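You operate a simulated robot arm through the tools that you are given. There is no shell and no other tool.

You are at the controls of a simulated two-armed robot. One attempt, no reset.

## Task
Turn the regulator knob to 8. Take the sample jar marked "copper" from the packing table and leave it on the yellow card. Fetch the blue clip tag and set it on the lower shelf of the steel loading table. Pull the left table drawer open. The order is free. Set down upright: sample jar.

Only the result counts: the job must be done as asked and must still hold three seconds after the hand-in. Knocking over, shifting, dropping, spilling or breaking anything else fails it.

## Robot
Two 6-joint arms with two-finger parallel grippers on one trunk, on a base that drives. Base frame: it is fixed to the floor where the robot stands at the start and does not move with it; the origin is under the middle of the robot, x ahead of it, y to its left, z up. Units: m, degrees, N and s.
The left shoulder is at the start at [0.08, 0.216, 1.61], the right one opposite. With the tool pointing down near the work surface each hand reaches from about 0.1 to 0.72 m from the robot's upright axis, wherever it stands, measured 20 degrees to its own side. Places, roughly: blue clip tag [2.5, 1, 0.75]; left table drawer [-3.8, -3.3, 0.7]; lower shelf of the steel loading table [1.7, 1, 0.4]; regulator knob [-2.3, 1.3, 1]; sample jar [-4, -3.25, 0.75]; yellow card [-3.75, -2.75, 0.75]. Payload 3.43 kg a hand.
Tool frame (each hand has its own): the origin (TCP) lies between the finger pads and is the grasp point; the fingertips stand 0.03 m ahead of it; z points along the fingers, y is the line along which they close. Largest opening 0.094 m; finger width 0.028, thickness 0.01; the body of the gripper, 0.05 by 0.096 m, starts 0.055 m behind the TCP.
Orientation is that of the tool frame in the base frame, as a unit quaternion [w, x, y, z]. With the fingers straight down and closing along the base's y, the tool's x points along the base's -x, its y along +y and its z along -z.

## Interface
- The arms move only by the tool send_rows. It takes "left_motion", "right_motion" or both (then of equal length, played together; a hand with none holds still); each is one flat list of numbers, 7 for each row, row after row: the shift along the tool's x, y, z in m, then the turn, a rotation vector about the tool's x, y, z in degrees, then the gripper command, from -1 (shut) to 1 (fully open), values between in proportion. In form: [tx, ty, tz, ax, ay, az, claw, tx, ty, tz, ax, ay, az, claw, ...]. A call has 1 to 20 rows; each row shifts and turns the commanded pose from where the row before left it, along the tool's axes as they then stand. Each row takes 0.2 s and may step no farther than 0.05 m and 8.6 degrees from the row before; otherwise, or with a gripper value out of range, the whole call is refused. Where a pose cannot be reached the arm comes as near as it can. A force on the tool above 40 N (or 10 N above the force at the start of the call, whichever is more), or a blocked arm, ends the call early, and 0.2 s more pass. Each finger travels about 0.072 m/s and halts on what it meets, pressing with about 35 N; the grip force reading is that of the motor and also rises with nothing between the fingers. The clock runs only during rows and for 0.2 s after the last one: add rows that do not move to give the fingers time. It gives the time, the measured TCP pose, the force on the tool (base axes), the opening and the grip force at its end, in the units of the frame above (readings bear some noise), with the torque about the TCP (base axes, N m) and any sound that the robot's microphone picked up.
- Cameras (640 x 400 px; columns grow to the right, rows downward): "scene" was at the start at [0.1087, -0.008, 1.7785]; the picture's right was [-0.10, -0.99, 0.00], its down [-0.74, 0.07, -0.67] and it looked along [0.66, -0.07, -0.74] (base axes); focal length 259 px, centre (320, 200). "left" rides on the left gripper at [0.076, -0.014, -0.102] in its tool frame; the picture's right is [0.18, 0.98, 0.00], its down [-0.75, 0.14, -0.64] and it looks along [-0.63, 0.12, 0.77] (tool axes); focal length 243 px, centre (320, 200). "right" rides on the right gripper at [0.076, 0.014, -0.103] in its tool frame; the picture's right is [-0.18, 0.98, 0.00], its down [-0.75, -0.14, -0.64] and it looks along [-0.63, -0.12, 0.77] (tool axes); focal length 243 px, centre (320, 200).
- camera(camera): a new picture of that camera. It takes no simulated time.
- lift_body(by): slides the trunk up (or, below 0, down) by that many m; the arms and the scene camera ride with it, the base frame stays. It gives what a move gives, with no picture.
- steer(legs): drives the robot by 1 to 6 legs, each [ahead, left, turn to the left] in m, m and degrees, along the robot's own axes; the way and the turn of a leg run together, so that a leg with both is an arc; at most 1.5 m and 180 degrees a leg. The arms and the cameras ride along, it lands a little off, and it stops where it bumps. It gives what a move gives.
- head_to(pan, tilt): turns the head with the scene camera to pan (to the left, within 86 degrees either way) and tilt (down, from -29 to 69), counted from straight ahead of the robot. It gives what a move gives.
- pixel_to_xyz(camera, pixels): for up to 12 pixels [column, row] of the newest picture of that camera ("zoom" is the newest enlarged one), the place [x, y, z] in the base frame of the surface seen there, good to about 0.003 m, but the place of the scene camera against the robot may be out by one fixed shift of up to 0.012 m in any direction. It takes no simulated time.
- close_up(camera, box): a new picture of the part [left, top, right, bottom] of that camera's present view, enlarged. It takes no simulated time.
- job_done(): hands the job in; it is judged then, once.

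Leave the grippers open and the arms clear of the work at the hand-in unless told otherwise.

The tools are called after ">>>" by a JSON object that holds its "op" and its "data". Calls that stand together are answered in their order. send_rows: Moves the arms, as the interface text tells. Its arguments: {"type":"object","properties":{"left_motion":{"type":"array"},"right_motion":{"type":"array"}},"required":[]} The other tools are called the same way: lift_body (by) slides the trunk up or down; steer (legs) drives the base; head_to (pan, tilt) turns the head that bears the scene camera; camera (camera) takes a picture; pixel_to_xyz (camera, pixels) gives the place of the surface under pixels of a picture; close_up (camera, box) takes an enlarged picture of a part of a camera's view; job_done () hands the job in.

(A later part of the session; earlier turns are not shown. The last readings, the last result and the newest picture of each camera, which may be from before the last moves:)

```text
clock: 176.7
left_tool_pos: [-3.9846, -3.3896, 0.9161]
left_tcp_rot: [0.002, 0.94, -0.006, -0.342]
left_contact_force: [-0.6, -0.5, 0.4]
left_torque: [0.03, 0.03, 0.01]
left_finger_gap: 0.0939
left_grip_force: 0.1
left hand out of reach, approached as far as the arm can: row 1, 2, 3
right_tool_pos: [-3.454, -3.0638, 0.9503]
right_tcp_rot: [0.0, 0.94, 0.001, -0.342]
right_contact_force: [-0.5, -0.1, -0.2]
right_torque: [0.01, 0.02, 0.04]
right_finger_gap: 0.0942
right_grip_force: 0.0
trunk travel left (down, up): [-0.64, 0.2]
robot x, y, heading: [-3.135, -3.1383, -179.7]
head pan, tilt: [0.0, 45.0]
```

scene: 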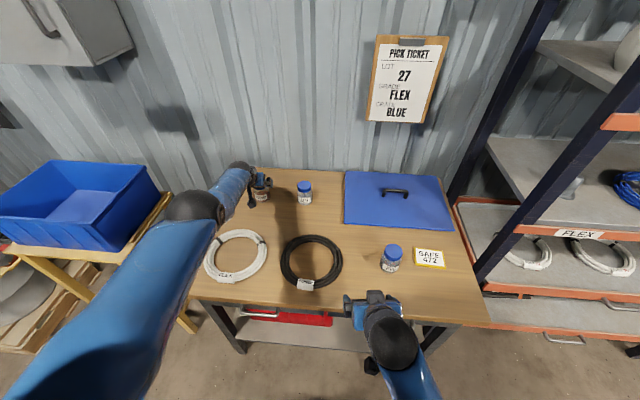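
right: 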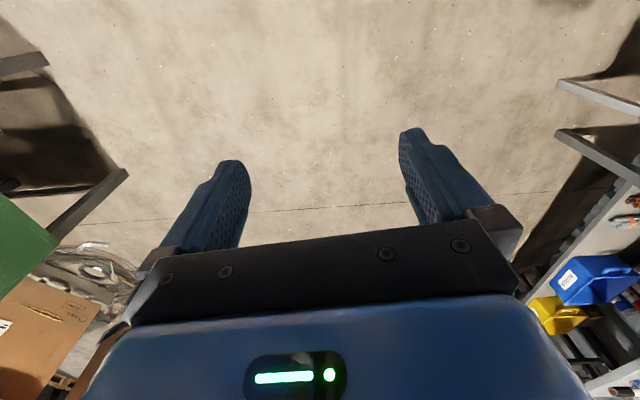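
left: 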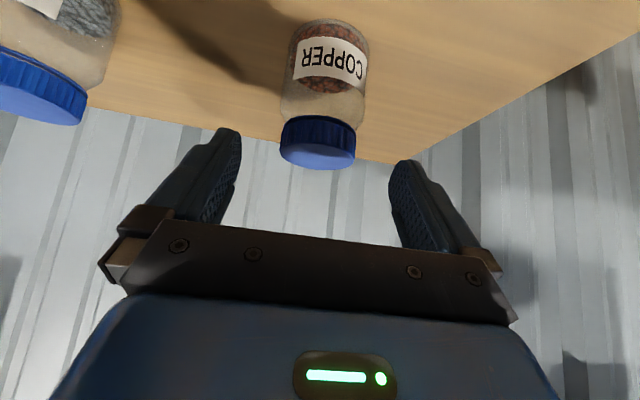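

The arm is at full stretch and does not unbend on a straight pull. I'll raise the trunk 0.08 m so the fingers clear the jar, then drive back 0.25 m to get free space.

>>> {"op": "lift_body", "data": {"by": 0.08}}

>>> {"op": "camera", "data": {"camera": "left"}}

```text
clock: 177.9
left_tool_pos: [-3.9854, -3.3903, 0.9949]
left_tcp_rot: [0.002, 0.94, -0.008, -0.342]
left_contact_force: [-0.4, 1.1, 0.2]
left_torque: [0.02, -0.02, -0.01]
left_finger_gap: 0.0938
left_grip_force: 0.2
right_tool_pos: [-3.4539, -3.0645, 1.0288]
right_tcp_rot: [0.0, 0.939, 0.001, -0.343]
right_contact_force: [-0.1, -0.3, -0.9]
right_torque: [0.0, 0.02, 0.02]
right_finger_gap: 0.0939
right_grip_force: 0.0
trunk travel left (down, up): [-0.72, 0.12]
robot x, y, heading: [-3.1359, -3.1367, -179.6]
head pan, tilt: [0.0, 45.0]
```

```text
taken
```

left: 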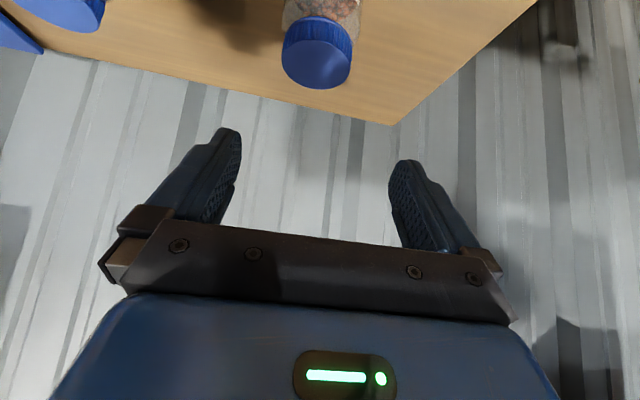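

The fingers are now above the jars (lowest point about z 0.96). I'll drive back 0.25 m.

>>> {"op": "steer", "data": {"legs": [[-0.25, 0, 0]]}}

>>> {"op": "send_rows", "data": {"left_motion": [0.0064, 0, 0.0077, 0, 0, 0, 1, 0.0064, 0, 0.0077, 0, 0, 0, 1, 0.0307, 0, -0.0257, 0, 0, 0, 1, 0.0307, 0, -0.0257, 0, 0, 0, 1, 0.0307, 0, -0.0257, 0, 0, 0, 1]}}

```text
clock: 179.7
left_tool_pos: [-3.7427, -3.3907, 0.9944]
left_tcp_rot: [0.003, 0.94, -0.006, -0.341]
left_contact_force: [-0.2, 0.6, 0.3]
left_torque: [0.01, -0.01, 0.0]
left_finger_gap: 0.094
left_grip_force: 0.0
right_tool_pos: [-3.212, -3.0637, 1.0277]
right_tcp_rot: [0.0, 0.94, 0.001, -0.341]
right_contact_force: [-0.1, 0.4, 0.3]
right_torque: [0.01, -0.05, -0.01]
right_finger_gap: 0.0941
right_grip_force: 0.1
trunk travel left (down, up): [-0.72, 0.12]
robot x, y, heading: [-2.889, -3.1379, -180.0]
head pan, tilt: [0.0, 45.0]
```

```text
clock: 180.9
left_tool_pos: [-3.6132, -3.3906, 0.9801]
left_tcp_rot: [0.003, 0.94, -0.006, -0.342]
left_contact_force: [0.8, -0.3, -0.7]
left_torque: [-0.01, 0.0, -0.01]
left_finger_gap: 0.094
left_grip_force: 0.2
left hand out of reach, approached as far as the arm can: row 2
right_tool_pos: [-3.208, -3.0625, 1.0279]
right_tcp_rot: [-0.001, 0.939, 0.0, -0.343]
right_contact_force: [0.5, -0.2, 0.3]
right_torque: [0.01, -0.02, -0.01]
right_finger_gap: 0.094
right_grip_force: 0.1
trunk travel left (down, up): [-0.72, 0.12]
robot x, y, heading: [-2.8922, -3.1397, -179.8]
head pan, tilt: [0.0, 45.0]
```

The arm unbent and is now 0.72 m ahead of the axis. I'll retract it further to a comfortable pose, 0.5 m ahead and higher, before re-approaching from closer in.

>>> {"op": "send_rows", "data": {"left_motion": [0.0337, 0, -0.0282, 0, 0, 0, 1, 0.0337, 0, -0.0282, 0, 0, 0, 1, 0.0337, 0, -0.0282, 0, 0, 0, 1, 0.0337, 0, -0.0282, 0, 0, 0, 1, 0.0337, 0, -0.0282, 0, 0, 0, 1, -0.0256, 0, -0.0307, 0, 0, 0, 1, -0.0256, 0, -0.0307, 0, 0, 0, 1, -0.0256, 0, -0.0307, 0, 0, 0, 1]}}

```text
clock: 182.7
left_tool_pos: [-3.393, -3.3917, 1.0965]
left_tcp_rot: [0.003, 0.94, -0.006, -0.342]
left_contact_force: [0.4, -0.5, -0.5]
left_torque: [0.05, -0.02, 0.01]
left_finger_gap: 0.0939
left_grip_force: 0.1
right_tool_pos: [-3.2078, -3.0631, 1.0288]
right_tcp_rot: [0.0, 0.94, 0.001, -0.342]
right_contact_force: [0.4, -0.3, -0.4]
right_torque: [0.05, 0.0, 0.0]
right_finger_gap: 0.094
right_grip_force: 0.0
trunk travel left (down, up): [-0.72, 0.12]
robot x, y, heading: [-2.8886, -3.1361, -179.8]
head pan, tilt: [0.0, 45.0]
```

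The left hand is at 0.50 m ahead, z 1.097. I'll drive ahead 0.33 m to x ≈ -3.22, then lower the trunk 0.13 m.

>>> {"op": "steer", "data": {"legs": [[0.33, 0, -0.2]]}}

>>> {"op": "lift_body", "data": {"by": -0.13}}

>>> {"op": "camera", "data": {"camera": "left"}}

>>> {"op": "camera", "data": {"camera": "scene"}}

```text
clock: 184.9
left_tool_pos: [-3.7264, -3.3906, 1.0979]
left_tcp_rot: [0.003, 0.939, -0.007, -0.344]
left_contact_force: [-1.0, -0.4, 0.8]
left_torque: [0.01, 0.02, -0.02]
left_finger_gap: 0.0941
left_grip_force: 0.0
right_tool_pos: [-3.5391, -3.0616, 1.0305]
right_tcp_rot: [0.0, 0.94, 0.0, -0.342]
right_contact_force: [0.4, 0.8, 0.6]
right_torque: [0.0, 0.05, 0.0]
right_finger_gap: 0.094
right_grip_force: 0.0
trunk travel left (down, up): [-0.72, 0.12]
robot x, y, heading: [-3.2247, -3.1392, 180.1]
head pan, tilt: [0.0, 45.0]
```

```text
clock: 186.4
left_tool_pos: [-3.7286, -3.3901, 0.9663]
left_tcp_rot: [0.003, 0.939, -0.006, -0.343]
left_contact_force: [0.1, 0.0, 0.1]
left_torque: [-0.01, 0.0, 0.0]
left_finger_gap: 0.0942
left_grip_force: 0.1
right_tool_pos: [-3.5413, -3.063, 0.8989]
right_tcp_rot: [0.0, 0.94, 0.0, -0.342]
right_contact_force: [0.0, -0.4, 1.3]
right_torque: [0.03, 0.05, -0.02]
right_finger_gap: 0.094
right_grip_force: 0.0
trunk travel left (down, up): [-0.59, 0.25]
robot x, y, heading: [-3.2265, -3.138, 180.1]
head pan, tilt: [0.0, 45.0]
```

```text
taken
```

left: 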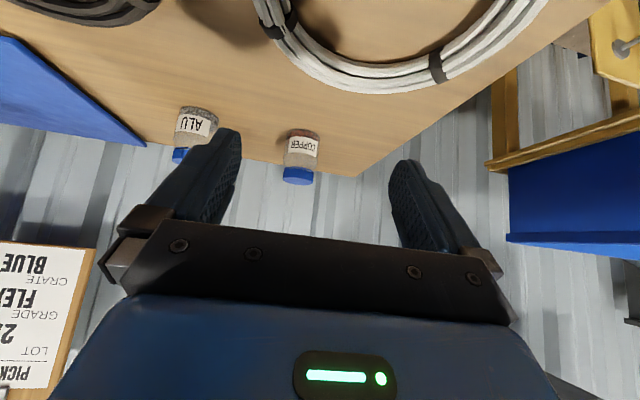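

```text
taken
```

scene: 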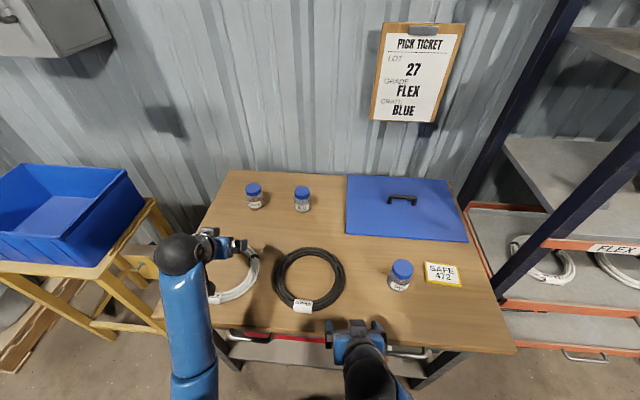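

I'm at x -3.227 with the hand at (-3.729, -3.390, 0.966). I'll advance horizontally 0.29 m to stand above the jar.

>>> {"op": "send_rows", "data": {"left_motion": [-0.0315, -0.0012, 0.0274, 0, 0, 0, 1, -0.0315, -0.0012, 0.0274, 0, 0, 0, 1, -0.0315, -0.0012, 0.0274, 0, 0, 0, 1, -0.0315, -0.0012, 0.0274, 0, 0, 0, 1, -0.0315, -0.0012, 0.0274, 0, 0, 0, 1, -0.0315, -0.0012, 0.0274, 0, 0, 0, 1, -0.0315, -0.0012, 0.0274, 0, 0, 0, 1, 0, 0, 0, 0, 0, 0, 1]}}

>>> {"op": "camera", "data": {"camera": "left"}}

```text
clock: 188.2
left_tool_pos: [-4.0199, -3.3785, 0.9625]
left_tcp_rot: [0.002, 0.939, -0.007, -0.343]
left_contact_force: [0.8, 0.3, 0.0]
left_torque: [-0.03, -0.02, 0.01]
left_finger_gap: 0.0941
left_grip_force: 0.1
right_tool_pos: [-3.5413, -3.0638, 0.8983]
right_tcp_rot: [-0.001, 0.94, -0.001, -0.343]
right_contact_force: [0.0, -0.6, 0.9]
right_torque: [0.0, -0.01, 0.02]
right_finger_gap: 0.0939
right_grip_force: 0.0
trunk travel left (down, up): [-0.59, 0.25]
robot x, y, heading: [-3.2201, -3.1383, 179.9]
head pan, tilt: [0.0, 45.0]
```

```text
taken
```

left: 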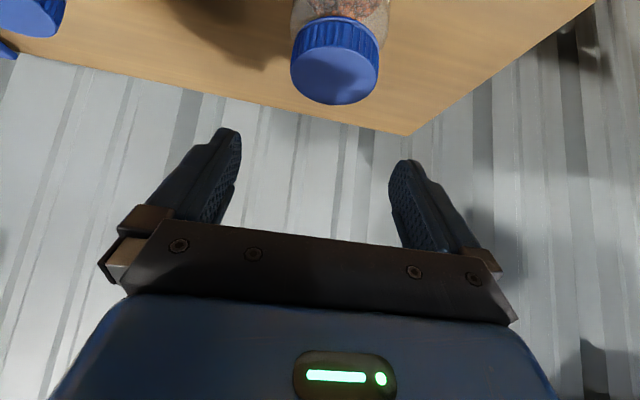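

The lid appears centred between the fingers, about 2 mm off. I'll descend 0.107 m so the fingers straddle the jar.

>>> {"op": "send_rows", "data": {"left_motion": [0.0171, 0.001, 0.0205, 0, 0, 0, 1, 0.0171, 0.001, 0.0205, 0, 0, 0, 1, 0.0171, 0, 0.0205, 0, 0, 0, 1, 0.0171, 0, 0.0205, 0, 0, 0, 1, 0, 0, 0, 0, 0, 0, 1]}}

>>> {"op": "camera", "data": {"camera": "left"}}

>>> {"op": "close_up", "data": {"camera": "scene", "box": [180, 150, 340, 250]}}

```text
clock: 189.4
left_tool_pos: [-4.02, -3.3815, 0.8548]
left_tcp_rot: [0.002, 0.94, -0.007, -0.342]
left_contact_force: [-0.2, -0.3, -0.7]
left_torque: [-0.01, 0.0, 0.04]
left_finger_gap: 0.0939
left_grip_force: 0.0
right_tool_pos: [-3.542, -3.0631, 0.8981]
right_tcp_rot: [-0.001, 0.94, -0.001, -0.342]
right_contact_force: [0.3, 1.1, -0.3]
right_torque: [-0.03, -0.02, -0.02]
right_finger_gap: 0.094
right_grip_force: 0.1
trunk travel left (down, up): [-0.59, 0.25]
robot x, y, heading: [-3.2208, -3.1385, 180.0]
head pan, tilt: [0.0, 45.0]
```

```text
taken
```

left: 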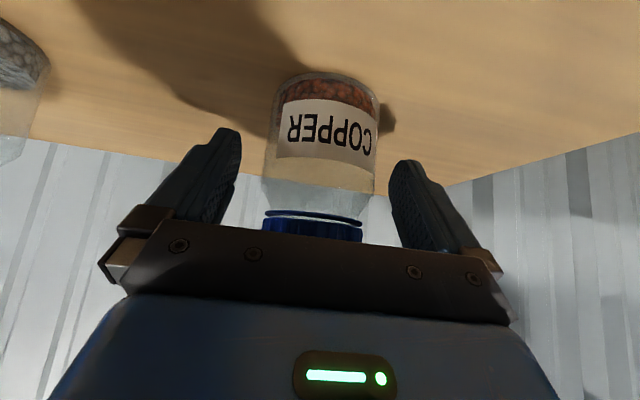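

```text
4.00 times, centred on (260, 200) of scene
```

zoom: 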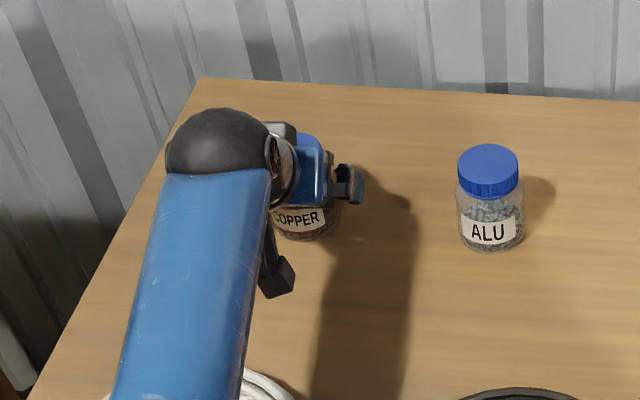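

The jar stands centred between the fingers. I'll close the grip.

>>> {"op": "send_rows", "data": {"left_motion": [0, 0, 0, 0, 0, 0, 0.3, 0, 0, 0, 0, 0, 0, -1, 0, 0, 0, 0, 0, 0, -1, 0, 0, 0, 0, 0, 0, -1, 0, 0, 0, 0, 0, 0, -1]}}

>>> {"op": "camera", "data": {"camera": "left"}}

```text
clock: 190.7
left_tool_pos: [-4.0205, -3.3814, 0.855]
left_tcp_rot: [0.002, 0.94, -0.007, -0.342]
left_contact_force: [0.4, 0.6, 0.2]
left_torque: [0.11, 0.01, 0.02]
left_finger_gap: 0.0629
left_grip_force: 35.1
right_tool_pos: [-3.5407, -3.0631, 0.8987]
right_tcp_rot: [-0.001, 0.94, 0.0, -0.342]
right_contact_force: [-0.2, 0.2, -0.6]
right_torque: [0.02, 0.01, 0.0]
right_finger_gap: 0.0938
right_grip_force: 0.0
trunk travel left (down, up): [-0.59, 0.25]
robot x, y, heading: [-3.2205, -3.1379, 179.7]
head pan, tilt: [0.0, 45.0]
```

```text
taken
```

left: 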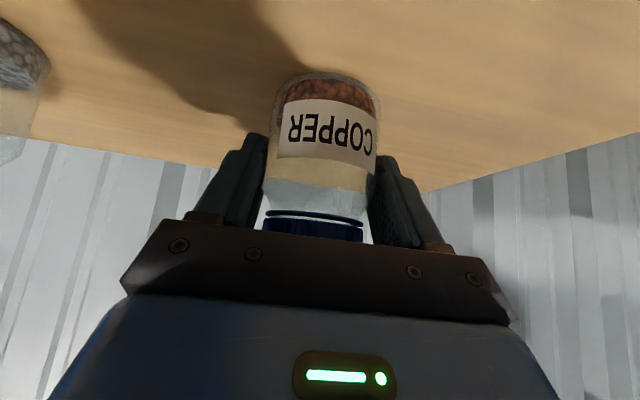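

The jar is gripped with a 62.9 mm gap and 35 N. I'll lift it straight up with the trunk by 0.15 m.

>>> {"op": "lift_body", "data": {"by": 0.15}}

>>> {"op": "camera", "data": {"camera": "left"}}

```text
clock: 192.4
left_tool_pos: [-4.0207, -3.3824, 1.0043]
left_tcp_rot: [0.002, 0.94, -0.008, -0.342]
left_contact_force: [0.5, -1.0, -2.8]
left_torque: [0.01, -0.05, 0.02]
left_finger_gap: 0.063
left_grip_force: 34.9
right_tool_pos: [-3.5416, -3.062, 1.0496]
right_tcp_rot: [-0.001, 0.94, -0.001, -0.341]
right_contact_force: [0.5, -0.4, -0.6]
right_torque: [-0.01, 0.03, -0.01]
right_finger_gap: 0.094
right_grip_force: 0.0
trunk travel left (down, up): [-0.74, 0.1]
robot x, y, heading: [-3.2178, -3.1349, 180.4]
head pan, tilt: [0.0, 45.0]
```

```text
taken
```

left: 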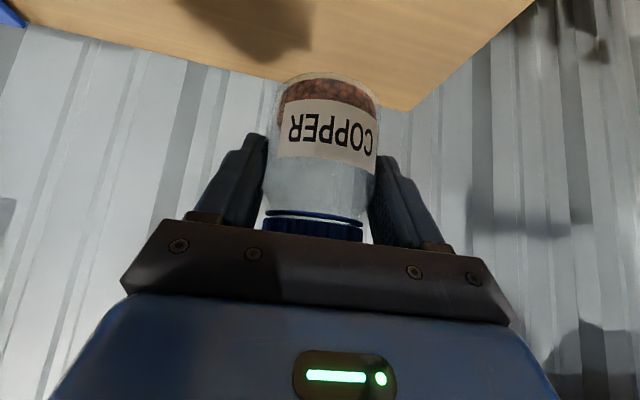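

The jar is held (about 2.8 N) with its bottom at z ≈ 0.949, above everything else on the table. I'll draw the hand back 0.27 m.

>>> {"op": "send_rows", "data": {"left_motion": [0.0173, 0, -0.0144, 0, 0, 0, -1, 0.0345, 0, -0.0288, 0, 0, 0, -1, 0.0345, 0, -0.0288, 0, 0, 0, -1, 0.0345, 0, -0.0288, 0, 0, 0, -1, 0.0345, 0, -0.0288, 0, 0, 0, -1, 0.0345, 0, -0.0288, 0, 0, 0, -1, 0.0173, 0, -0.0144, 0, 0, 0, -1]}}

```text
clock: 194.0
left_tool_pos: [-3.7516, -3.3863, 1.0039]
left_tcp_rot: [0.003, 0.94, -0.007, -0.342]
left_contact_force: [0.8, -1.0, -3.0]
left_torque: [-0.02, -0.02, 0.01]
left_finger_gap: 0.0629
left_grip_force: 35.2
right_tool_pos: [-3.5412, -3.0626, 1.0485]
right_tcp_rot: [-0.001, 0.94, 0.0, -0.342]
right_contact_force: [0.3, -0.5, 0.0]
right_torque: [0.01, -0.02, 0.02]
right_finger_gap: 0.0939
right_grip_force: 0.2
trunk travel left (down, up): [-0.74, 0.1]
robot x, y, heading: [-3.2209, -3.1375, 179.8]
head pan, tilt: [0.0, 45.0]
```

The jar is now at x ≈ -3.76. I'll slide the base right by 0.61 m to bring the left hand in line with the card.

>>> {"op": "steer", "data": {"legs": [[0, -0.61, 0]]}}

>>> {"op": "camera", "data": {"camera": "scene"}}

>>> {"op": "camera", "data": {"camera": "left"}}

```text
clock: 197.4
left_tool_pos: [-3.7532, -2.7863, 1.0035]
left_tcp_rot: [0.004, 0.94, -0.002, -0.342]
left_contact_force: [-0.7, -0.4, -2.5]
left_torque: [0.0, -0.04, -0.02]
left_finger_gap: 0.0631
left_grip_force: 35.0
right_tool_pos: [-3.5439, -2.4612, 1.0484]
right_tcp_rot: [0.0, 0.94, 0.004, -0.341]
right_contact_force: [0.2, -0.5, 0.3]
right_torque: [0.01, -0.01, -0.01]
right_finger_gap: 0.0939
right_grip_force: 0.1
trunk travel left (down, up): [-0.74, 0.1]
robot x, y, heading: [-3.2268, -2.5319, -179.7]
head pan, tilt: [0.0, 45.0]
```

```text
taken
```

scene: 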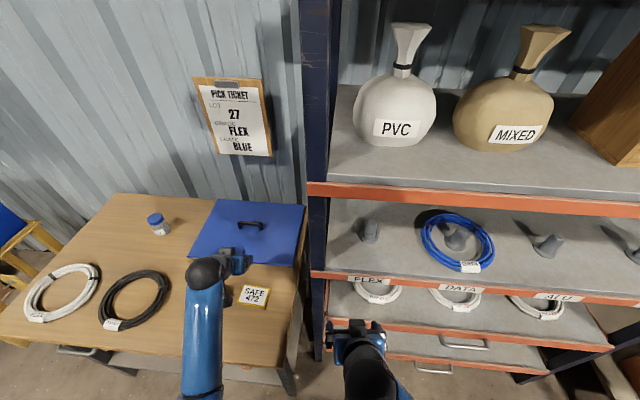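

```text
taken
```

left: 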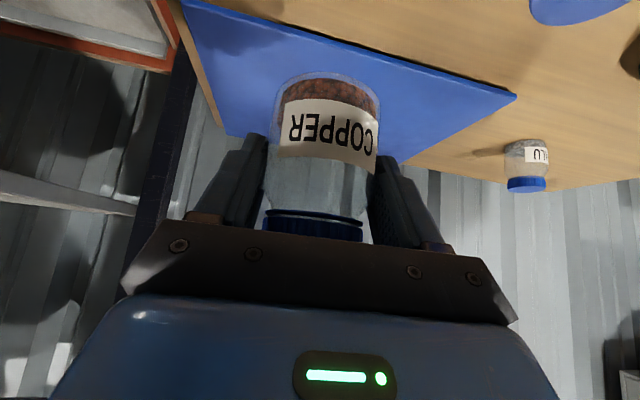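

The card is visible at scene (255, 296). I'll zoom and measure its corners.

>>> {"op": "close_up", "data": {"camera": "scene", "box": [210, 260, 306, 330]}}

>>> {"op": "pixel_to_xyz", "data": {"camera": "scene", "pixels": [[255, 296], [243, 286], [269, 289], [265, 306], [239, 302], [230, 310], [275, 310]]}}

```text
5.71 times, centred on (258, 295) of scene
```

zoom: 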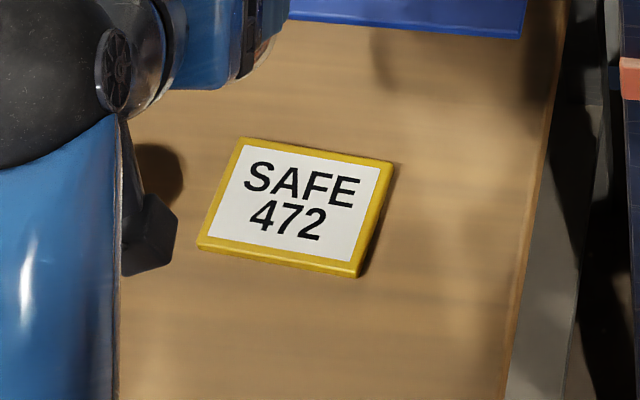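

```text
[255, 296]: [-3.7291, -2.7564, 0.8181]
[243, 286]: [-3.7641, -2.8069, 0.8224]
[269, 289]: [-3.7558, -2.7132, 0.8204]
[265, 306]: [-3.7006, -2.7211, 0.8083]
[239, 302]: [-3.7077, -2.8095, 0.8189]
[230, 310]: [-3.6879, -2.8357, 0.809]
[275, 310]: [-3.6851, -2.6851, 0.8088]
```

The card's centre by the scene camera is about (-3.733, -2.763), size roughly 0.09 × 0.058. I'll cross-check with the right hand camera, which has no such shift.

>>> {"op": "camera", "data": {"camera": "right"}}

```text
taken
```

right: 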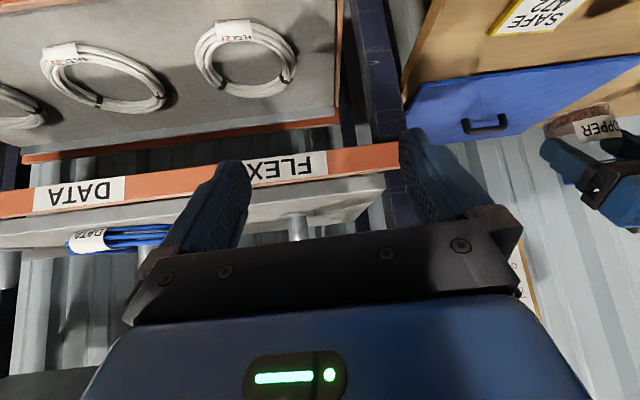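

The card shows at the top edge, around (535, 15). I'll zoom there and measure its visible edges and the table.

>>> {"op": "close_up", "data": {"camera": "right", "box": [470, 0, 598, 80]}}

>>> {"op": "pixel_to_xyz", "data": {"camera": "right", "pixels": [[489, 33], [552, 31], [520, 20], [560, 10], [505, 8], [520, 33], [470, 30], [600, 30]]}}

```text
5.00 times, centred on (534, 40) of right
```

zoom: 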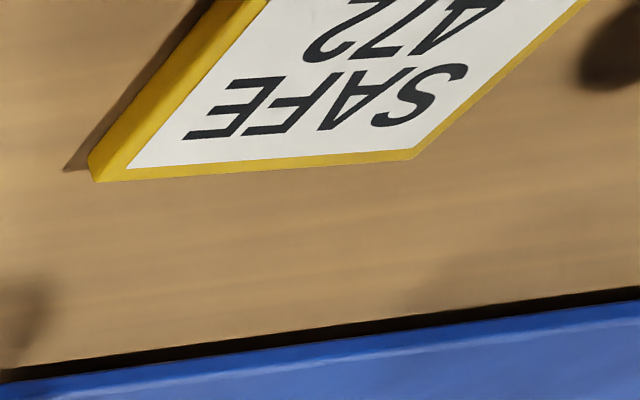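

```text
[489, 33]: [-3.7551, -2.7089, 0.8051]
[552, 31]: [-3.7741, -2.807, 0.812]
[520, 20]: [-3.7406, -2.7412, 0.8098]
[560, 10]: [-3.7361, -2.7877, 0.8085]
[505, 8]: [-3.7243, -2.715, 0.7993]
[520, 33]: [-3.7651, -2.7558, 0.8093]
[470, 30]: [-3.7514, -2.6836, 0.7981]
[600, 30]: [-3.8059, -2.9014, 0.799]
```

Both cameras agree: card centre about (-3.735, -2.761), top z ≈ 0.810. The jar axis is 10.5 mm ahead of the TCP, so I need the TCP at (-3.7245, -2.761). I'll shift there first at the present height.

>>> {"op": "send_rows", "data": {"left_motion": [0.011, -0.0127, -0.0092, 0, 0, 0, -1, 0.011, -0.0127, -0.0092, 0, 0, 0, -1, 0, 0, 0, 0, 0, 0, -1]}}

>>> {"op": "lift_body", "data": {"by": -0.1}}

>>> {"op": "camera", "data": {"camera": "scene"}}

>>> {"op": "camera", "data": {"camera": "left"}}

```text
clock: 198.2
left_tool_pos: [-3.7236, -2.7603, 1.0033]
left_tcp_rot: [0.004, 0.94, -0.004, -0.342]
left_contact_force: [0.4, -0.3, -2.2]
left_torque: [0.0, -0.04, 0.05]
left_finger_gap: 0.063
left_grip_force: 35.6
right_tool_pos: [-3.5454, -2.46, 1.0487]
right_tcp_rot: [0.001, 0.94, 0.003, -0.341]
right_contact_force: [0.3, -0.7, -0.1]
right_torque: [-0.02, -0.03, -0.01]
right_finger_gap: 0.094
right_grip_force: 0.1
trunk travel left (down, up): [-0.74, 0.1]
robot x, y, heading: [-3.2229, -2.5345, -179.4]
head pan, tilt: [0.0, 45.0]
```

```text
clock: 199.6
left_tool_pos: [-3.723, -2.7592, 0.9036]
left_tcp_rot: [0.004, 0.94, -0.003, -0.342]
left_contact_force: [0.1, 0.3, -3.3]
left_torque: [0.02, -0.05, 0.03]
left_finger_gap: 0.0628
left_grip_force: 35.0
right_tool_pos: [-3.544, -2.4615, 0.9486]
right_tcp_rot: [0.0, 0.94, 0.004, -0.342]
right_contact_force: [-0.2, 0.3, 0.4]
right_torque: [0.02, -0.02, -0.01]
right_finger_gap: 0.0937
right_grip_force: 0.0
trunk travel left (down, up): [-0.64, 0.2]
robot x, y, heading: [-3.2247, -2.5374, -179.7]
head pan, tilt: [0.0, 45.0]
```

```text
taken
```

scene: 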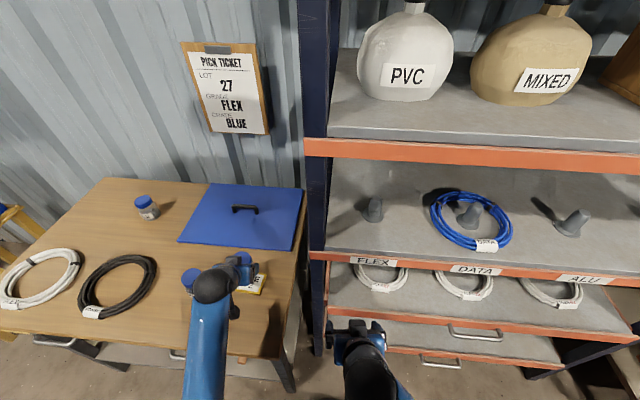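

```text
taken
```

left: 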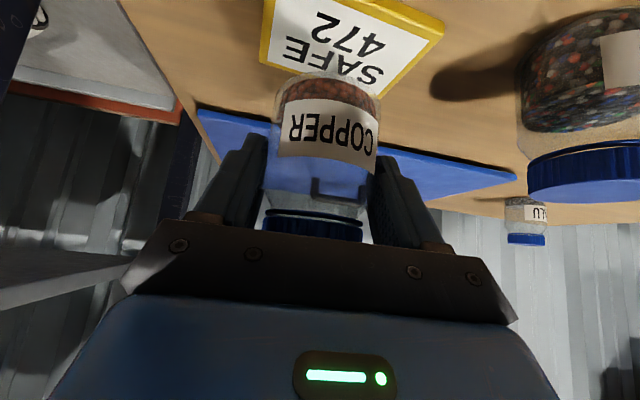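

The left camera now sees the card right beneath the jar. I'll measure card points from this camera to confirm alignment.

>>> {"op": "pixel_to_xyz", "data": {"camera": "left", "pixels": [[442, 27], [400, 93], [262, 62], [272, 5], [355, 2], [425, 20], [385, 88], [275, 60], [340, 30], [530, 190], [620, 170]]}}

>>> {"op": "close_up", "data": {"camera": "left", "box": [240, 0, 460, 130]}}

```text
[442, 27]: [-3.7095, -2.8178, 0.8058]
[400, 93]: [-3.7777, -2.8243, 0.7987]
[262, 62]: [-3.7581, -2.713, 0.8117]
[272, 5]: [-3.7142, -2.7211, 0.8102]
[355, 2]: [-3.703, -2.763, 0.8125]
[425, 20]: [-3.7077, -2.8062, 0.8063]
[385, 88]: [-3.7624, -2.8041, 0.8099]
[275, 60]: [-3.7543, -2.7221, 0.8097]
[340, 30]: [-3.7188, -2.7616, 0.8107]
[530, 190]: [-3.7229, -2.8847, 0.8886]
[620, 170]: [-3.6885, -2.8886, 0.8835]
```

```text
2.91 times, centred on (350, 65) of left
```

zoom: 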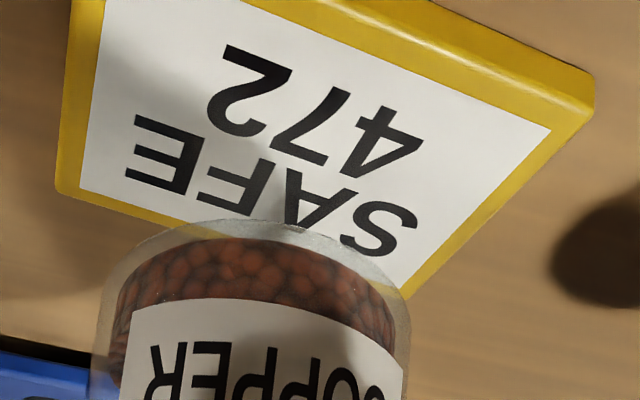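

The card centre by this camera is (-3.734, -2.763) and the jar axis is at (-3.7335, -2.759). I'll correct 3 mm sideways and lower 0.03 m.

>>> {"op": "send_rows", "data": {"left_motion": [0.0096, 0.003, 0.0115, 0, 0, 0, -1, 0.0096, 0, 0.0115, 0, 0, 0, -1, 0, 0, 0, 0, 0, 0, -1]}}

```text
clock: 200.3
left_tool_pos: [-3.7226, -2.7631, 0.8736]
left_tcp_rot: [0.004, 0.94, -0.003, -0.342]
left_contact_force: [0.2, 0.0, -3.5]
left_torque: [0.01, -0.04, 0.02]
left_finger_gap: 0.0632
left_grip_force: 35.3
right_tool_pos: [-3.5445, -2.46, 0.9489]
right_tcp_rot: [0.001, 0.94, 0.004, -0.342]
right_contact_force: [1.0, -0.1, 0.2]
right_torque: [-0.04, 0.0, 0.01]
right_finger_gap: 0.0938
right_grip_force: 0.1
trunk travel left (down, up): [-0.64, 0.2]
robot x, y, heading: [-3.2245, -2.531, -179.6]
head pan, tilt: [0.0, 45.0]
```

TCP z is 0.8736 and the force still shows only the jar's weight. I'll step down 3 mm twice.

>>> {"op": "send_rows", "data": {"left_motion": [0.0019, 0, 0.0023, 0, 0, 0, -1, 0.0019, 0, 0.0023, 0, 0, 0, -1, 0, 0, 0, 0, 0, 0, -1]}}

```text
clock: 201.2
left_tool_pos: [-3.7232, -2.7629, 0.867]
left_tcp_rot: [0.004, 0.94, -0.003, -0.342]
left_contact_force: [-0.3, 0.2, -2.7]
left_torque: [0.01, 0.02, -0.01]
left_finger_gap: 0.0631
left_grip_force: 34.9
right_tool_pos: [-3.5451, -2.4591, 0.9489]
right_tcp_rot: [0.0, 0.94, 0.003, -0.341]
right_contact_force: [-0.4, 0.3, 0.6]
right_torque: [0.0, 0.04, -0.04]
right_finger_gap: 0.094
right_grip_force: 0.0
trunk travel left (down, up): [-0.64, 0.2]
robot x, y, heading: [-3.2273, -2.5321, -179.3]
head pan, tilt: [0.0, 45.0]
```

No contact yet at 0.867. I'll go down 2 mm more.

>>> {"op": "send_rows", "data": {"left_motion": [0.0013, 0, 0.0015, 0, 0, 0, -1, 0, 0, 0, 0, 0, 0, -1]}}

```text
clock: 201.8
left_tool_pos: [-3.7237, -2.7631, 0.8656]
left_tcp_rot: [0.003, 0.94, -0.003, -0.342]
left_contact_force: [-0.2, -0.8, -0.1]
left_torque: [0.01, 0.0, -0.03]
left_finger_gap: 0.0628
left_grip_force: 35.5
right_tool_pos: [-3.5445, -2.4614, 0.949]
right_tcp_rot: [0.001, 0.939, 0.003, -0.343]
right_contact_force: [-0.3, -0.3, -0.3]
right_torque: [0.03, -0.01, 0.0]
right_finger_gap: 0.0942
right_grip_force: 0.1
trunk travel left (down, up): [-0.64, 0.2]
robot x, y, heading: [-3.2244, -2.5304, -179.6]
head pan, tilt: [0.0, 45.0]
```

The weight is now carried by the card (force about 0). I'll open the fingers gently and check.

>>> {"op": "send_rows", "data": {"left_motion": [0.0003, 0, 0.0004, 0, 0, 0, -1, 0, 0, 0, 0, 0, 0, 0.4, 0, 0, 0, 0, 0, 0, 0.6, 0, 0, 0, 0, 0, 0, 0.9, 0, 0, 0, 0, 0, 0, 0.9]}}

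>>> {"op": "camera", "data": {"camera": "left"}}

```text
clock: 202.9
left_tool_pos: [-3.7233, -2.763, 0.865]
left_tcp_rot: [0.004, 0.94, -0.003, -0.342]
left_contact_force: [-0.6, -0.2, 0.3]
left_torque: [0.0, 0.01, -0.01]
left_finger_gap: 0.0893
left_grip_force: 0.1
right_tool_pos: [-3.5448, -2.4591, 0.9482]
right_tcp_rot: [0.001, 0.94, 0.004, -0.342]
right_contact_force: [0.5, 0.0, 0.4]
right_torque: [0.0, 0.0, 0.01]
right_finger_gap: 0.0942
right_grip_force: 0.1
trunk travel left (down, up): [-0.64, 0.2]
robot x, y, heading: [-3.2236, -2.5323, -179.5]
head pan, tilt: [0.0, 45.0]
```

```text
taken
```

left: 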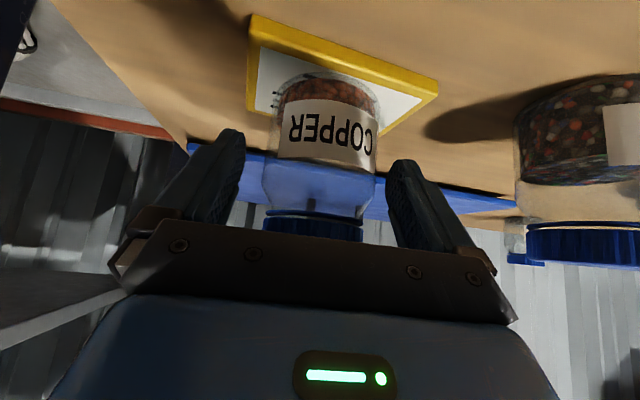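

The jar stands on the card. I'll raise straight up with the trunk by 0.15 m to clear it.

>>> {"op": "lift_body", "data": {"by": 0.15}}

>>> {"op": "camera", "data": {"camera": "left"}}

>>> {"op": "camera", "data": {"camera": "scene"}}

```text
clock: 204.7
left_tool_pos: [-3.7233, -2.7642, 1.0153]
left_tcp_rot: [0.004, 0.94, -0.003, -0.341]
left_contact_force: [0.0, -0.9, -0.5]
left_torque: [0.01, 0.01, 0.0]
left_finger_gap: 0.0893
left_grip_force: 0.1
right_tool_pos: [-3.5453, -2.4601, 1.0973]
right_tcp_rot: [0.0, 0.94, 0.004, -0.342]
right_contact_force: [0.8, 0.1, 0.5]
right_torque: [0.01, 0.02, 0.03]
right_finger_gap: 0.0939
right_grip_force: 0.0
trunk travel left (down, up): [-0.79, 0.05]
robot x, y, heading: [-3.2245, -2.531, -179.6]
head pan, tilt: [0.0, 45.0]
```

```text
taken
```

left: 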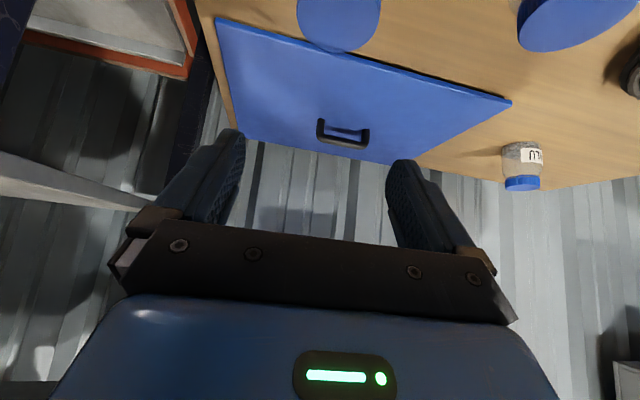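

```text
taken
```

scene: 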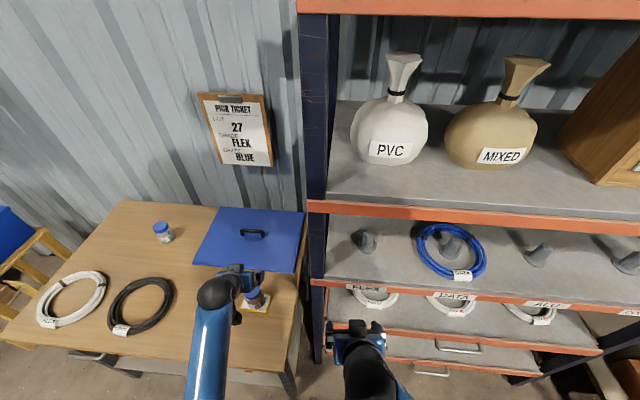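

The jar rests on the card and nothing else has moved. Next is the left drawer: its handle bar is at about (-3.575, -3.327, 0.73), and the drawer front is turned about 5°. I'll back off 0.28 m, slide left 0.60 m, and turn to heading 174.6 to face it squarely.

>>> {"op": "steer", "data": {"legs": [[-0.28, 0, 0], [0, 0.6, 0], [0, 0, -5.8]]}}

>>> {"op": "camera", "data": {"camera": "scene"}}

```text
clock: 210.2
left_tool_pos: [-3.4605, -3.3219, 1.0145]
left_tcp_rot: [-0.013, 0.938, -0.05, -0.342]
left_contact_force: [0.0, -1.3, -0.2]
left_torque: [-0.01, 0.03, 0.03]
left_finger_gap: 0.0893
left_grip_force: 0.0
right_tool_pos: [-3.2522, -3.0376, 1.0986]
right_tcp_rot: [-0.017, 0.939, -0.043, -0.342]
right_contact_force: [-0.3, -0.4, -0.8]
right_torque: [0.0, -0.01, 0.01]
right_finger_gap: 0.0939
right_grip_force: 0.0
trunk travel left (down, up): [-0.79, 0.05]
robot x, y, heading: [-2.9427, -3.1415, 174.8]
head pan, tilt: [0.0, 45.0]
```

```text
taken
```

scene: 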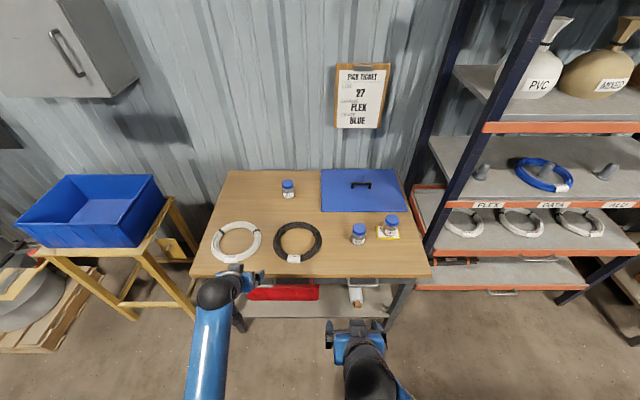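

I'm square to the drawers at (-2.943, -3.142, 174.8°), and the left hand is nearly in line with the handle. I'll tilt the hand to horizontal and roll it -90° so the fingers close vertically on the bar.

>>> {"op": "send_rows", "data": {"left_motion": [0, 0, 0, 0, -8.3, 0, 1, 0, 0, 0, 0, -8.3, 0, 1, 0, 0, 0, 0, -8.3, 0, 1, 0, 0, 0, 0, -8.3, 0, 1, 0, 0, 0, 0, -8.3, 0, 1, 0, 0, 0, 0, -8.3, 0, 1, 0, 0, 0, 0, 0, 0, 1]}}

```text
clock: 211.8
left_tool_pos: [-3.4584, -3.3145, 1.0134]
left_tcp_rot: [-0.044, 0.744, -0.053, -0.665]
left_contact_force: [-0.3, 0.1, -0.3]
left_torque: [0.01, 0.01, -0.02]
left_finger_gap: 0.0938
left_grip_force: 0.1
left hand out of reach, approached as far as the arm can: row 6
right_tool_pos: [-3.2518, -3.0377, 1.0986]
right_tcp_rot: [-0.016, 0.938, -0.043, -0.343]
right_contact_force: [-0.6, -0.4, 0.5]
right_torque: [0.01, 0.02, -0.02]
right_finger_gap: 0.0941
right_grip_force: 0.1
trunk travel left (down, up): [-0.79, 0.05]
robot x, y, heading: [-2.9396, -3.1384, 174.7]
head pan, tilt: [0.0, 45.0]
```

The hand is almost horizontal, about 6° down. Now the roll of -90°.

>>> {"op": "send_rows", "data": {"left_motion": [0, 0, 0, 0, 0, -8.2, 1, 0, 0, 0, 0, 0, -8.2, 1, 0, 0, 0, 0, 0, -8.2, 1, 0, 0, 0, 0, 0, -8.2, 1, 0, 0, 0, 0, 0, -8.2, 1, 0, 0, 0, 0, 0, -8.2, 1, 0, 0, 0, 0, 0, -8.2, 1, 0, 0, 0, 0, 0, -8.2, 0.5, 0, 0, 0, 0, 0, -8.2, 0, 0, 0, 0, 0, 0, -8.2, -0.1, 0, 0, 0, 0, 0, -8.0, -0.1, 0, 0, 0, 0, 0, 0, -0.1]}}

>>> {"op": "lift_body", "data": {"by": -0.29}}

>>> {"op": "camera", "data": {"camera": "left"}}

>>> {"op": "camera", "data": {"camera": "scene"}}

```text
clock: 214.4
left_tool_pos: [-3.4576, -3.3135, 1.0141]
left_tcp_rot: [-0.506, 0.563, 0.453, -0.471]
left_contact_force: [0.6, -0.5, 0.4]
left_torque: [-0.03, 0.0, -0.02]
left_finger_gap: 0.042
left_grip_force: 0.1
left hand out of reach, approached as far as the arm can: row 1
right_tool_pos: [-3.251, -3.0385, 1.0977]
right_tcp_rot: [-0.017, 0.939, -0.043, -0.341]
right_contact_force: [0.7, 0.7, -0.5]
right_torque: [0.02, 0.0, 0.0]
right_finger_gap: 0.0938
right_grip_force: 0.1
trunk travel left (down, up): [-0.79, 0.05]
robot x, y, heading: [-2.9412, -3.1413, 174.8]
head pan, tilt: [0.0, 45.0]
```

```text
clock: 217.3
left_tool_pos: [-3.4592, -3.3134, 0.7249]
left_tcp_rot: [-0.506, 0.563, 0.452, -0.471]
left_contact_force: [0.3, -0.1, -1.1]
left_torque: [-0.02, 0.02, 0.0]
left_finger_gap: 0.0427
left_grip_force: 0.1
right_tool_pos: [-3.2511, -3.0373, 0.8083]
right_tcp_rot: [-0.016, 0.939, -0.042, -0.342]
right_contact_force: [0.6, -0.1, 0.2]
right_torque: [0.0, -0.03, -0.03]
right_finger_gap: 0.0944
right_grip_force: 0.1
trunk travel left (down, up): [-0.5, 0.34]
robot x, y, heading: [-2.938, -3.1449, 174.7]
head pan, tilt: [0.0, 45.0]
```

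```text
taken
```

left: 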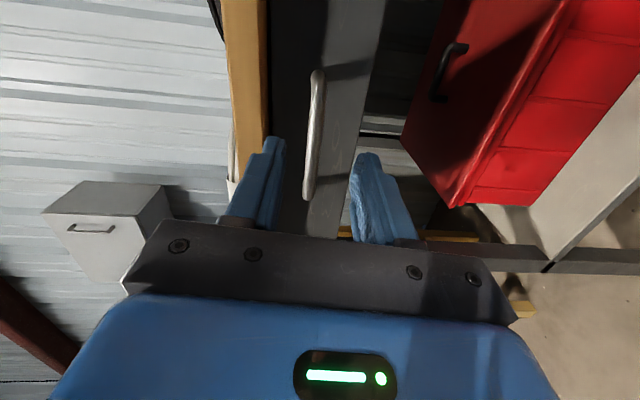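

```text
taken
```

scene: 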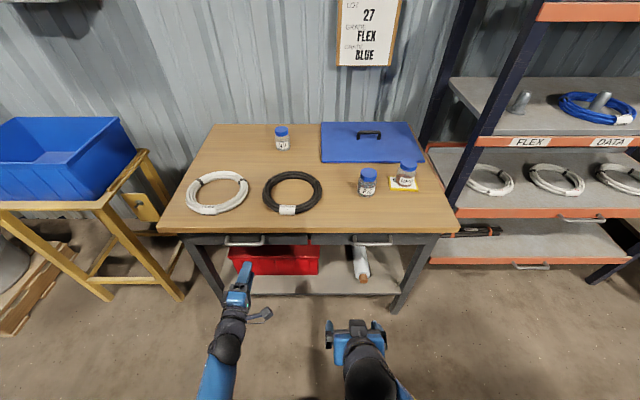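

The left camera shows the handle as a bright bar from (318, 72) to (308, 200), between my fingers. I'll measure it and the drawer face.

>>> {"op": "pixel_to_xyz", "data": {"camera": "left", "pixels": [[317, 90], [314, 120], [311, 150], [309, 185], [319, 74], [350, 120], [290, 120], [340, 180], [290, 190], [375, 100], [268, 100], [250, 60]]}}

>>> {"op": "close_up", "data": {"camera": "left", "box": [230, 50, 410, 215]}}

```text
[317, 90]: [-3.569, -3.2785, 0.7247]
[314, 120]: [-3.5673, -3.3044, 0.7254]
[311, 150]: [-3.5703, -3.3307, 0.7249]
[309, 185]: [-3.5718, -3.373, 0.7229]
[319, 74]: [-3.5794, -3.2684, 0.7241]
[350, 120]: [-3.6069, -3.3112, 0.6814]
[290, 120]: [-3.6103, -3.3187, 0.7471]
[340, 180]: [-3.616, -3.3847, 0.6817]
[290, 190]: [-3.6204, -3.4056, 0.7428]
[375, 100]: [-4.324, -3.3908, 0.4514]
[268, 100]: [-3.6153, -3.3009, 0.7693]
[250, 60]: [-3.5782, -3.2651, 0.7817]
```

```text
2.42 times, centred on (320, 132) of left
```

zoom: 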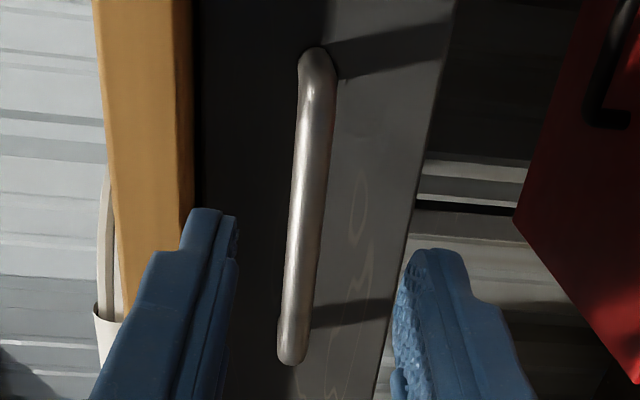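

The bar is centred at about (-3.575, -3.327, 0.7245) with the drawer face at x ≈ -3.61 behind it, and the table slab's underside is near z 0.765. I'll trim the hand's attitude, shift sideways and advance halfway.

>>> {"op": "send_rows", "data": {"left_motion": [0, 0, 0, 2.4, -2.9, -4.2, -0.1, -0.012, 0, 0.025, 0, 0, 0, -0.1, -0.012, 0, 0.025, 0, 0, 0, -0.1, 0, 0, 0, 0, 0, 0, -0.1]}}

>>> {"op": "camera", "data": {"camera": "left"}}

```text
clock: 218.3
left_tool_pos: [-3.5103, -3.333, 0.7226]
left_tcp_rot: [-0.523, 0.523, 0.475, -0.477]
left_contact_force: [0.6, 0.2, 0.4]
left_torque: [-0.04, 0.02, 0.01]
left_finger_gap: 0.0424
left_grip_force: 0.0
right_tool_pos: [-3.2509, -3.0387, 0.8097]
right_tcp_rot: [-0.016, 0.939, -0.043, -0.342]
right_contact_force: [-0.1, 0.8, 1.1]
right_torque: [-0.01, -0.01, 0.01]
right_finger_gap: 0.0942
right_grip_force: 0.0
trunk travel left (down, up): [-0.5, 0.34]
robot x, y, heading: [-2.9397, -3.1369, 174.8]
head pan, tilt: [0.0, 45.0]
```

```text
taken
```

left: 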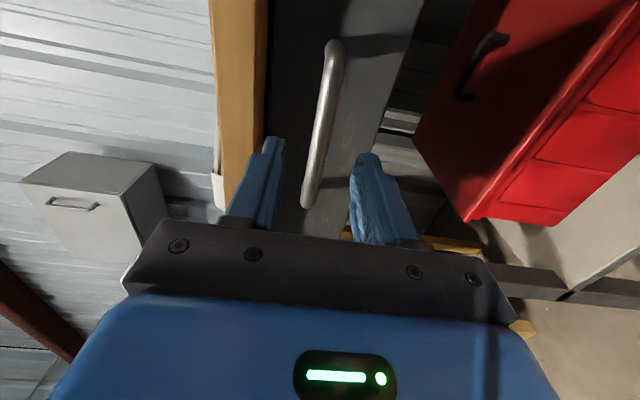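

The hand is now square and at (-3.510, -3.333, 0.7226). I'll advance the last 0.05 m and go up 2 mm so the fingertips pass above and below the bar.

>>> {"op": "send_rows", "data": {"left_motion": [0, -0.002, 0.017, 0, 0, 0, -0.1, 0, 0, 0.017, 0, 0, 0, -0.1, 0, 0, 0.016, 0, 0, 0, -0.1, 0, 0, 0, 0, 0, 0, -0.1]}}

>>> {"op": "camera", "data": {"camera": "left"}}

```text
clock: 219.3
left_tool_pos: [-3.5621, -3.3289, 0.7259]
left_tcp_rot: [0.524, -0.523, -0.476, 0.476]
left_contact_force: [0.3, 0.5, -0.8]
left_torque: [-0.02, -0.01, 0.03]
left_finger_gap: 0.0424
left_grip_force: 0.1
right_tool_pos: [-3.2511, -3.0378, 0.8085]
right_tcp_rot: [-0.016, 0.939, -0.043, -0.342]
right_contact_force: [-0.5, -0.3, -0.2]
right_torque: [-0.02, 0.01, -0.01]
right_finger_gap: 0.0942
right_grip_force: 0.1
trunk travel left (down, up): [-0.5, 0.34]
robot x, y, heading: [-2.9405, -3.1416, 174.9]
head pan, tilt: [0.0, 45.0]
```

```text
taken
```

left: 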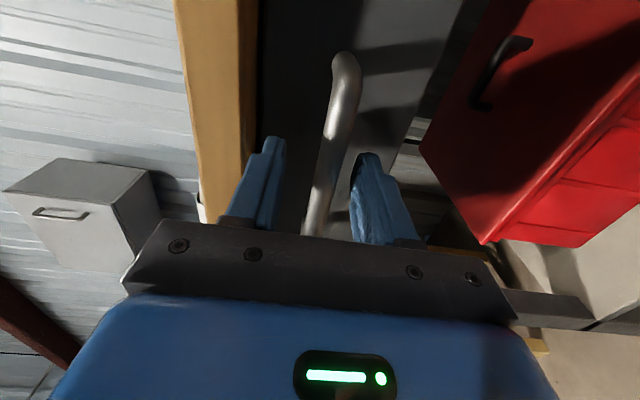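

The bar lies between the fingers. I'll close on it.

>>> {"op": "send_rows", "data": {"left_motion": [0, 0, 0, 0, 0, 0, -1, 0, 0, 0, 0, 0, 0, -1, 0, 0, 0, 0, 0, 0, -1, 0, 0, 0, 0, 0, 0, -1]}}

>>> {"op": "camera", "data": {"camera": "left"}}

```text
clock: 220.3
left_tool_pos: [-3.5609, -3.3283, 0.722]
left_tcp_rot: [-0.521, 0.525, 0.478, -0.475]
left_contact_force: [4.9, 4.7, -20.9]
left_torque: [0.01, -0.32, 0.3]
left_finger_gap: 0.0137
left_grip_force: 45.2
right_tool_pos: [-3.2522, -3.0386, 0.8071]
right_tcp_rot: [-0.016, 0.939, -0.043, -0.341]
right_contact_force: [-1.6, -0.7, 0.7]
right_torque: [0.03, -0.02, -0.01]
right_finger_gap: 0.094
right_grip_force: 0.0
trunk travel left (down, up): [-0.5, 0.34]
robot x, y, heading: [-2.9388, -3.1411, 174.8]
head pan, tilt: [0.0, 45.0]
```

```text
taken
```

left: 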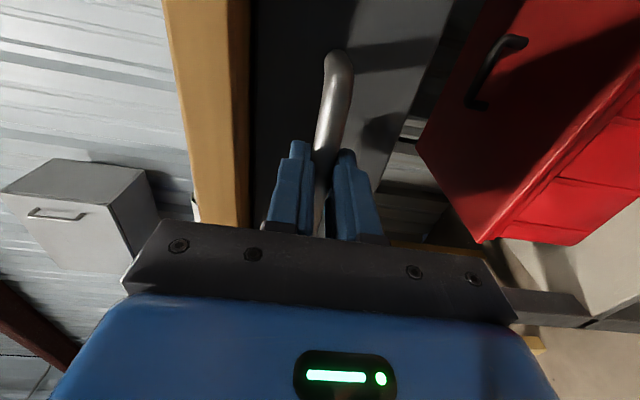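

The bar is gripped with a 13.7 mm gap, and the hand is pressed down slightly because it sits about 4 mm high. I'll relax that and make a first short pull of 0.045 m.

>>> {"op": "send_rows", "data": {"left_motion": [0, 0.004, 0, 0, 0, 0, -1, 0, 0, -0.015, 0, 0, 0, -1, 0, 0, -0.015, 0, 0, 0, -1, 0, 0, -0.015, 0, 0, 0, -1, 0, 0, 0, 0, 0, 0, -1]}}

>>> {"op": "camera", "data": {"camera": "scene"}}

```text
clock: 221.5
left_tool_pos: [-3.5168, -3.3326, 0.7228]
left_tcp_rot: [0.524, -0.523, -0.475, 0.476]
left_contact_force: [0.7, 7.8, -11.6]
left_torque: [0.09, -0.13, -1.12]
left_finger_gap: 0.0138
left_grip_force: 45.4
right_tool_pos: [-3.2516, -3.0379, 0.8073]
right_tcp_rot: [-0.015, 0.939, -0.043, -0.341]
right_contact_force: [1.3, 0.0, 0.6]
right_torque: [-0.01, 0.02, 0.01]
right_finger_gap: 0.0939
right_grip_force: 0.1
trunk travel left (down, up): [-0.5, 0.34]
robot x, y, heading: [-2.9433, -3.1404, 174.9]
head pan, tilt: [0.0, 45.0]
```

```text
taken
```

scene: 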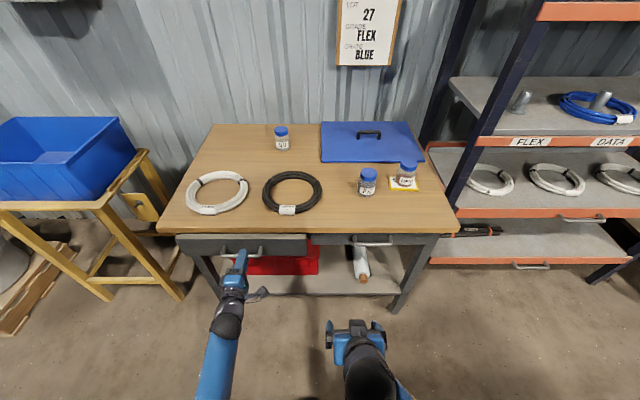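

The drawer follows and its front has moved out about 4.4 cm. I'll pull it further by driving the base straight back 0.12 m.

>>> {"op": "steer", "data": {"legs": [[-0.12, 0, 0]]}}

>>> {"op": "camera", "data": {"camera": "scene"}}

```text
clock: 222.8
left_tool_pos: [-3.3975, -3.3436, 0.7227]
left_tcp_rot: [0.524, -0.523, -0.475, 0.476]
left_contact_force: [-0.6, 14.5, -11.1]
left_torque: [0.17, -0.05, -0.02]
left_finger_gap: 0.0137
left_grip_force: 45.1
right_tool_pos: [-3.1339, -3.0483, 0.808]
right_tcp_rot: [-0.015, 0.939, -0.042, -0.341]
right_contact_force: [0.2, 0.1, -0.4]
right_torque: [0.0, -0.04, -0.02]
right_finger_gap: 0.094
right_grip_force: 0.1
trunk travel left (down, up): [-0.5, 0.34]
robot x, y, heading: [-2.8253, -3.153, 174.9]
head pan, tilt: [0.0, 45.0]
```

```text
taken
```

scene: 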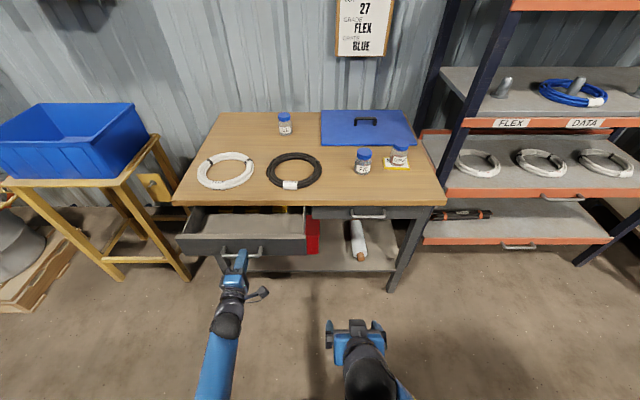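

The drawer is open by about 16 cm, with some sideways load (14.5 N). I'll relax that sideways and pull another 0.08 m with the arm, which stops if it meets the end stop.

>>> {"op": "send_rows", "data": {"left_motion": [0.004, 0.002, 0, 0, 0, 0, -1, 0.003, 0, -0.016, 0, 0, 0, -1, 0.001, 0, -0.016, 0, 0, 0, -1, 0.001, 0, -0.016, 0, 0, 0, -1, 0.001, 0, -0.016, 0, 0, 0, -1, 0, 0, -0.016, 0, 0, 0, -1, 0, 0, 0, 0, 0, 0, -1]}}

>>> {"op": "camera", "data": {"camera": "scene"}}

```text
clock: 224.0
left_tool_pos: [-3.3382, -3.3424, 0.7224]
left_tcp_rot: [0.525, -0.519, -0.475, 0.478]
left_contact_force: [0.5, -9.2, 2.3]
left_torque: [-0.04, 0.08, 0.13]
left_finger_gap: 0.0135
left_grip_force: 45.0
right_tool_pos: [-3.1328, -3.051, 0.8075]
right_tcp_rot: [-0.015, 0.939, -0.042, -0.341]
right_contact_force: [0.3, 0.4, -0.2]
right_torque: [0.01, -0.03, 0.0]
right_finger_gap: 0.0941
right_grip_force: 0.1
trunk travel left (down, up): [-0.5, 0.34]
robot x, y, heading: [-2.8188, -3.15, 175.0]
head pan, tilt: [0.0, 45.0]
stopped in row 5 (left hand): the force on the tool passed its limit at 41 N (the readings are from after the stop); the commanded pose is now the measured one
```

```text
taken
```

scene: 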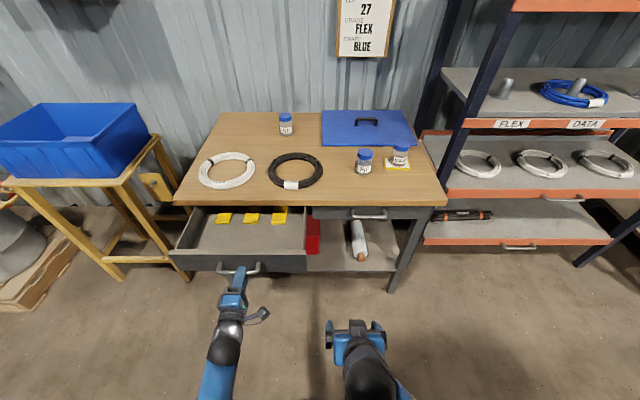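

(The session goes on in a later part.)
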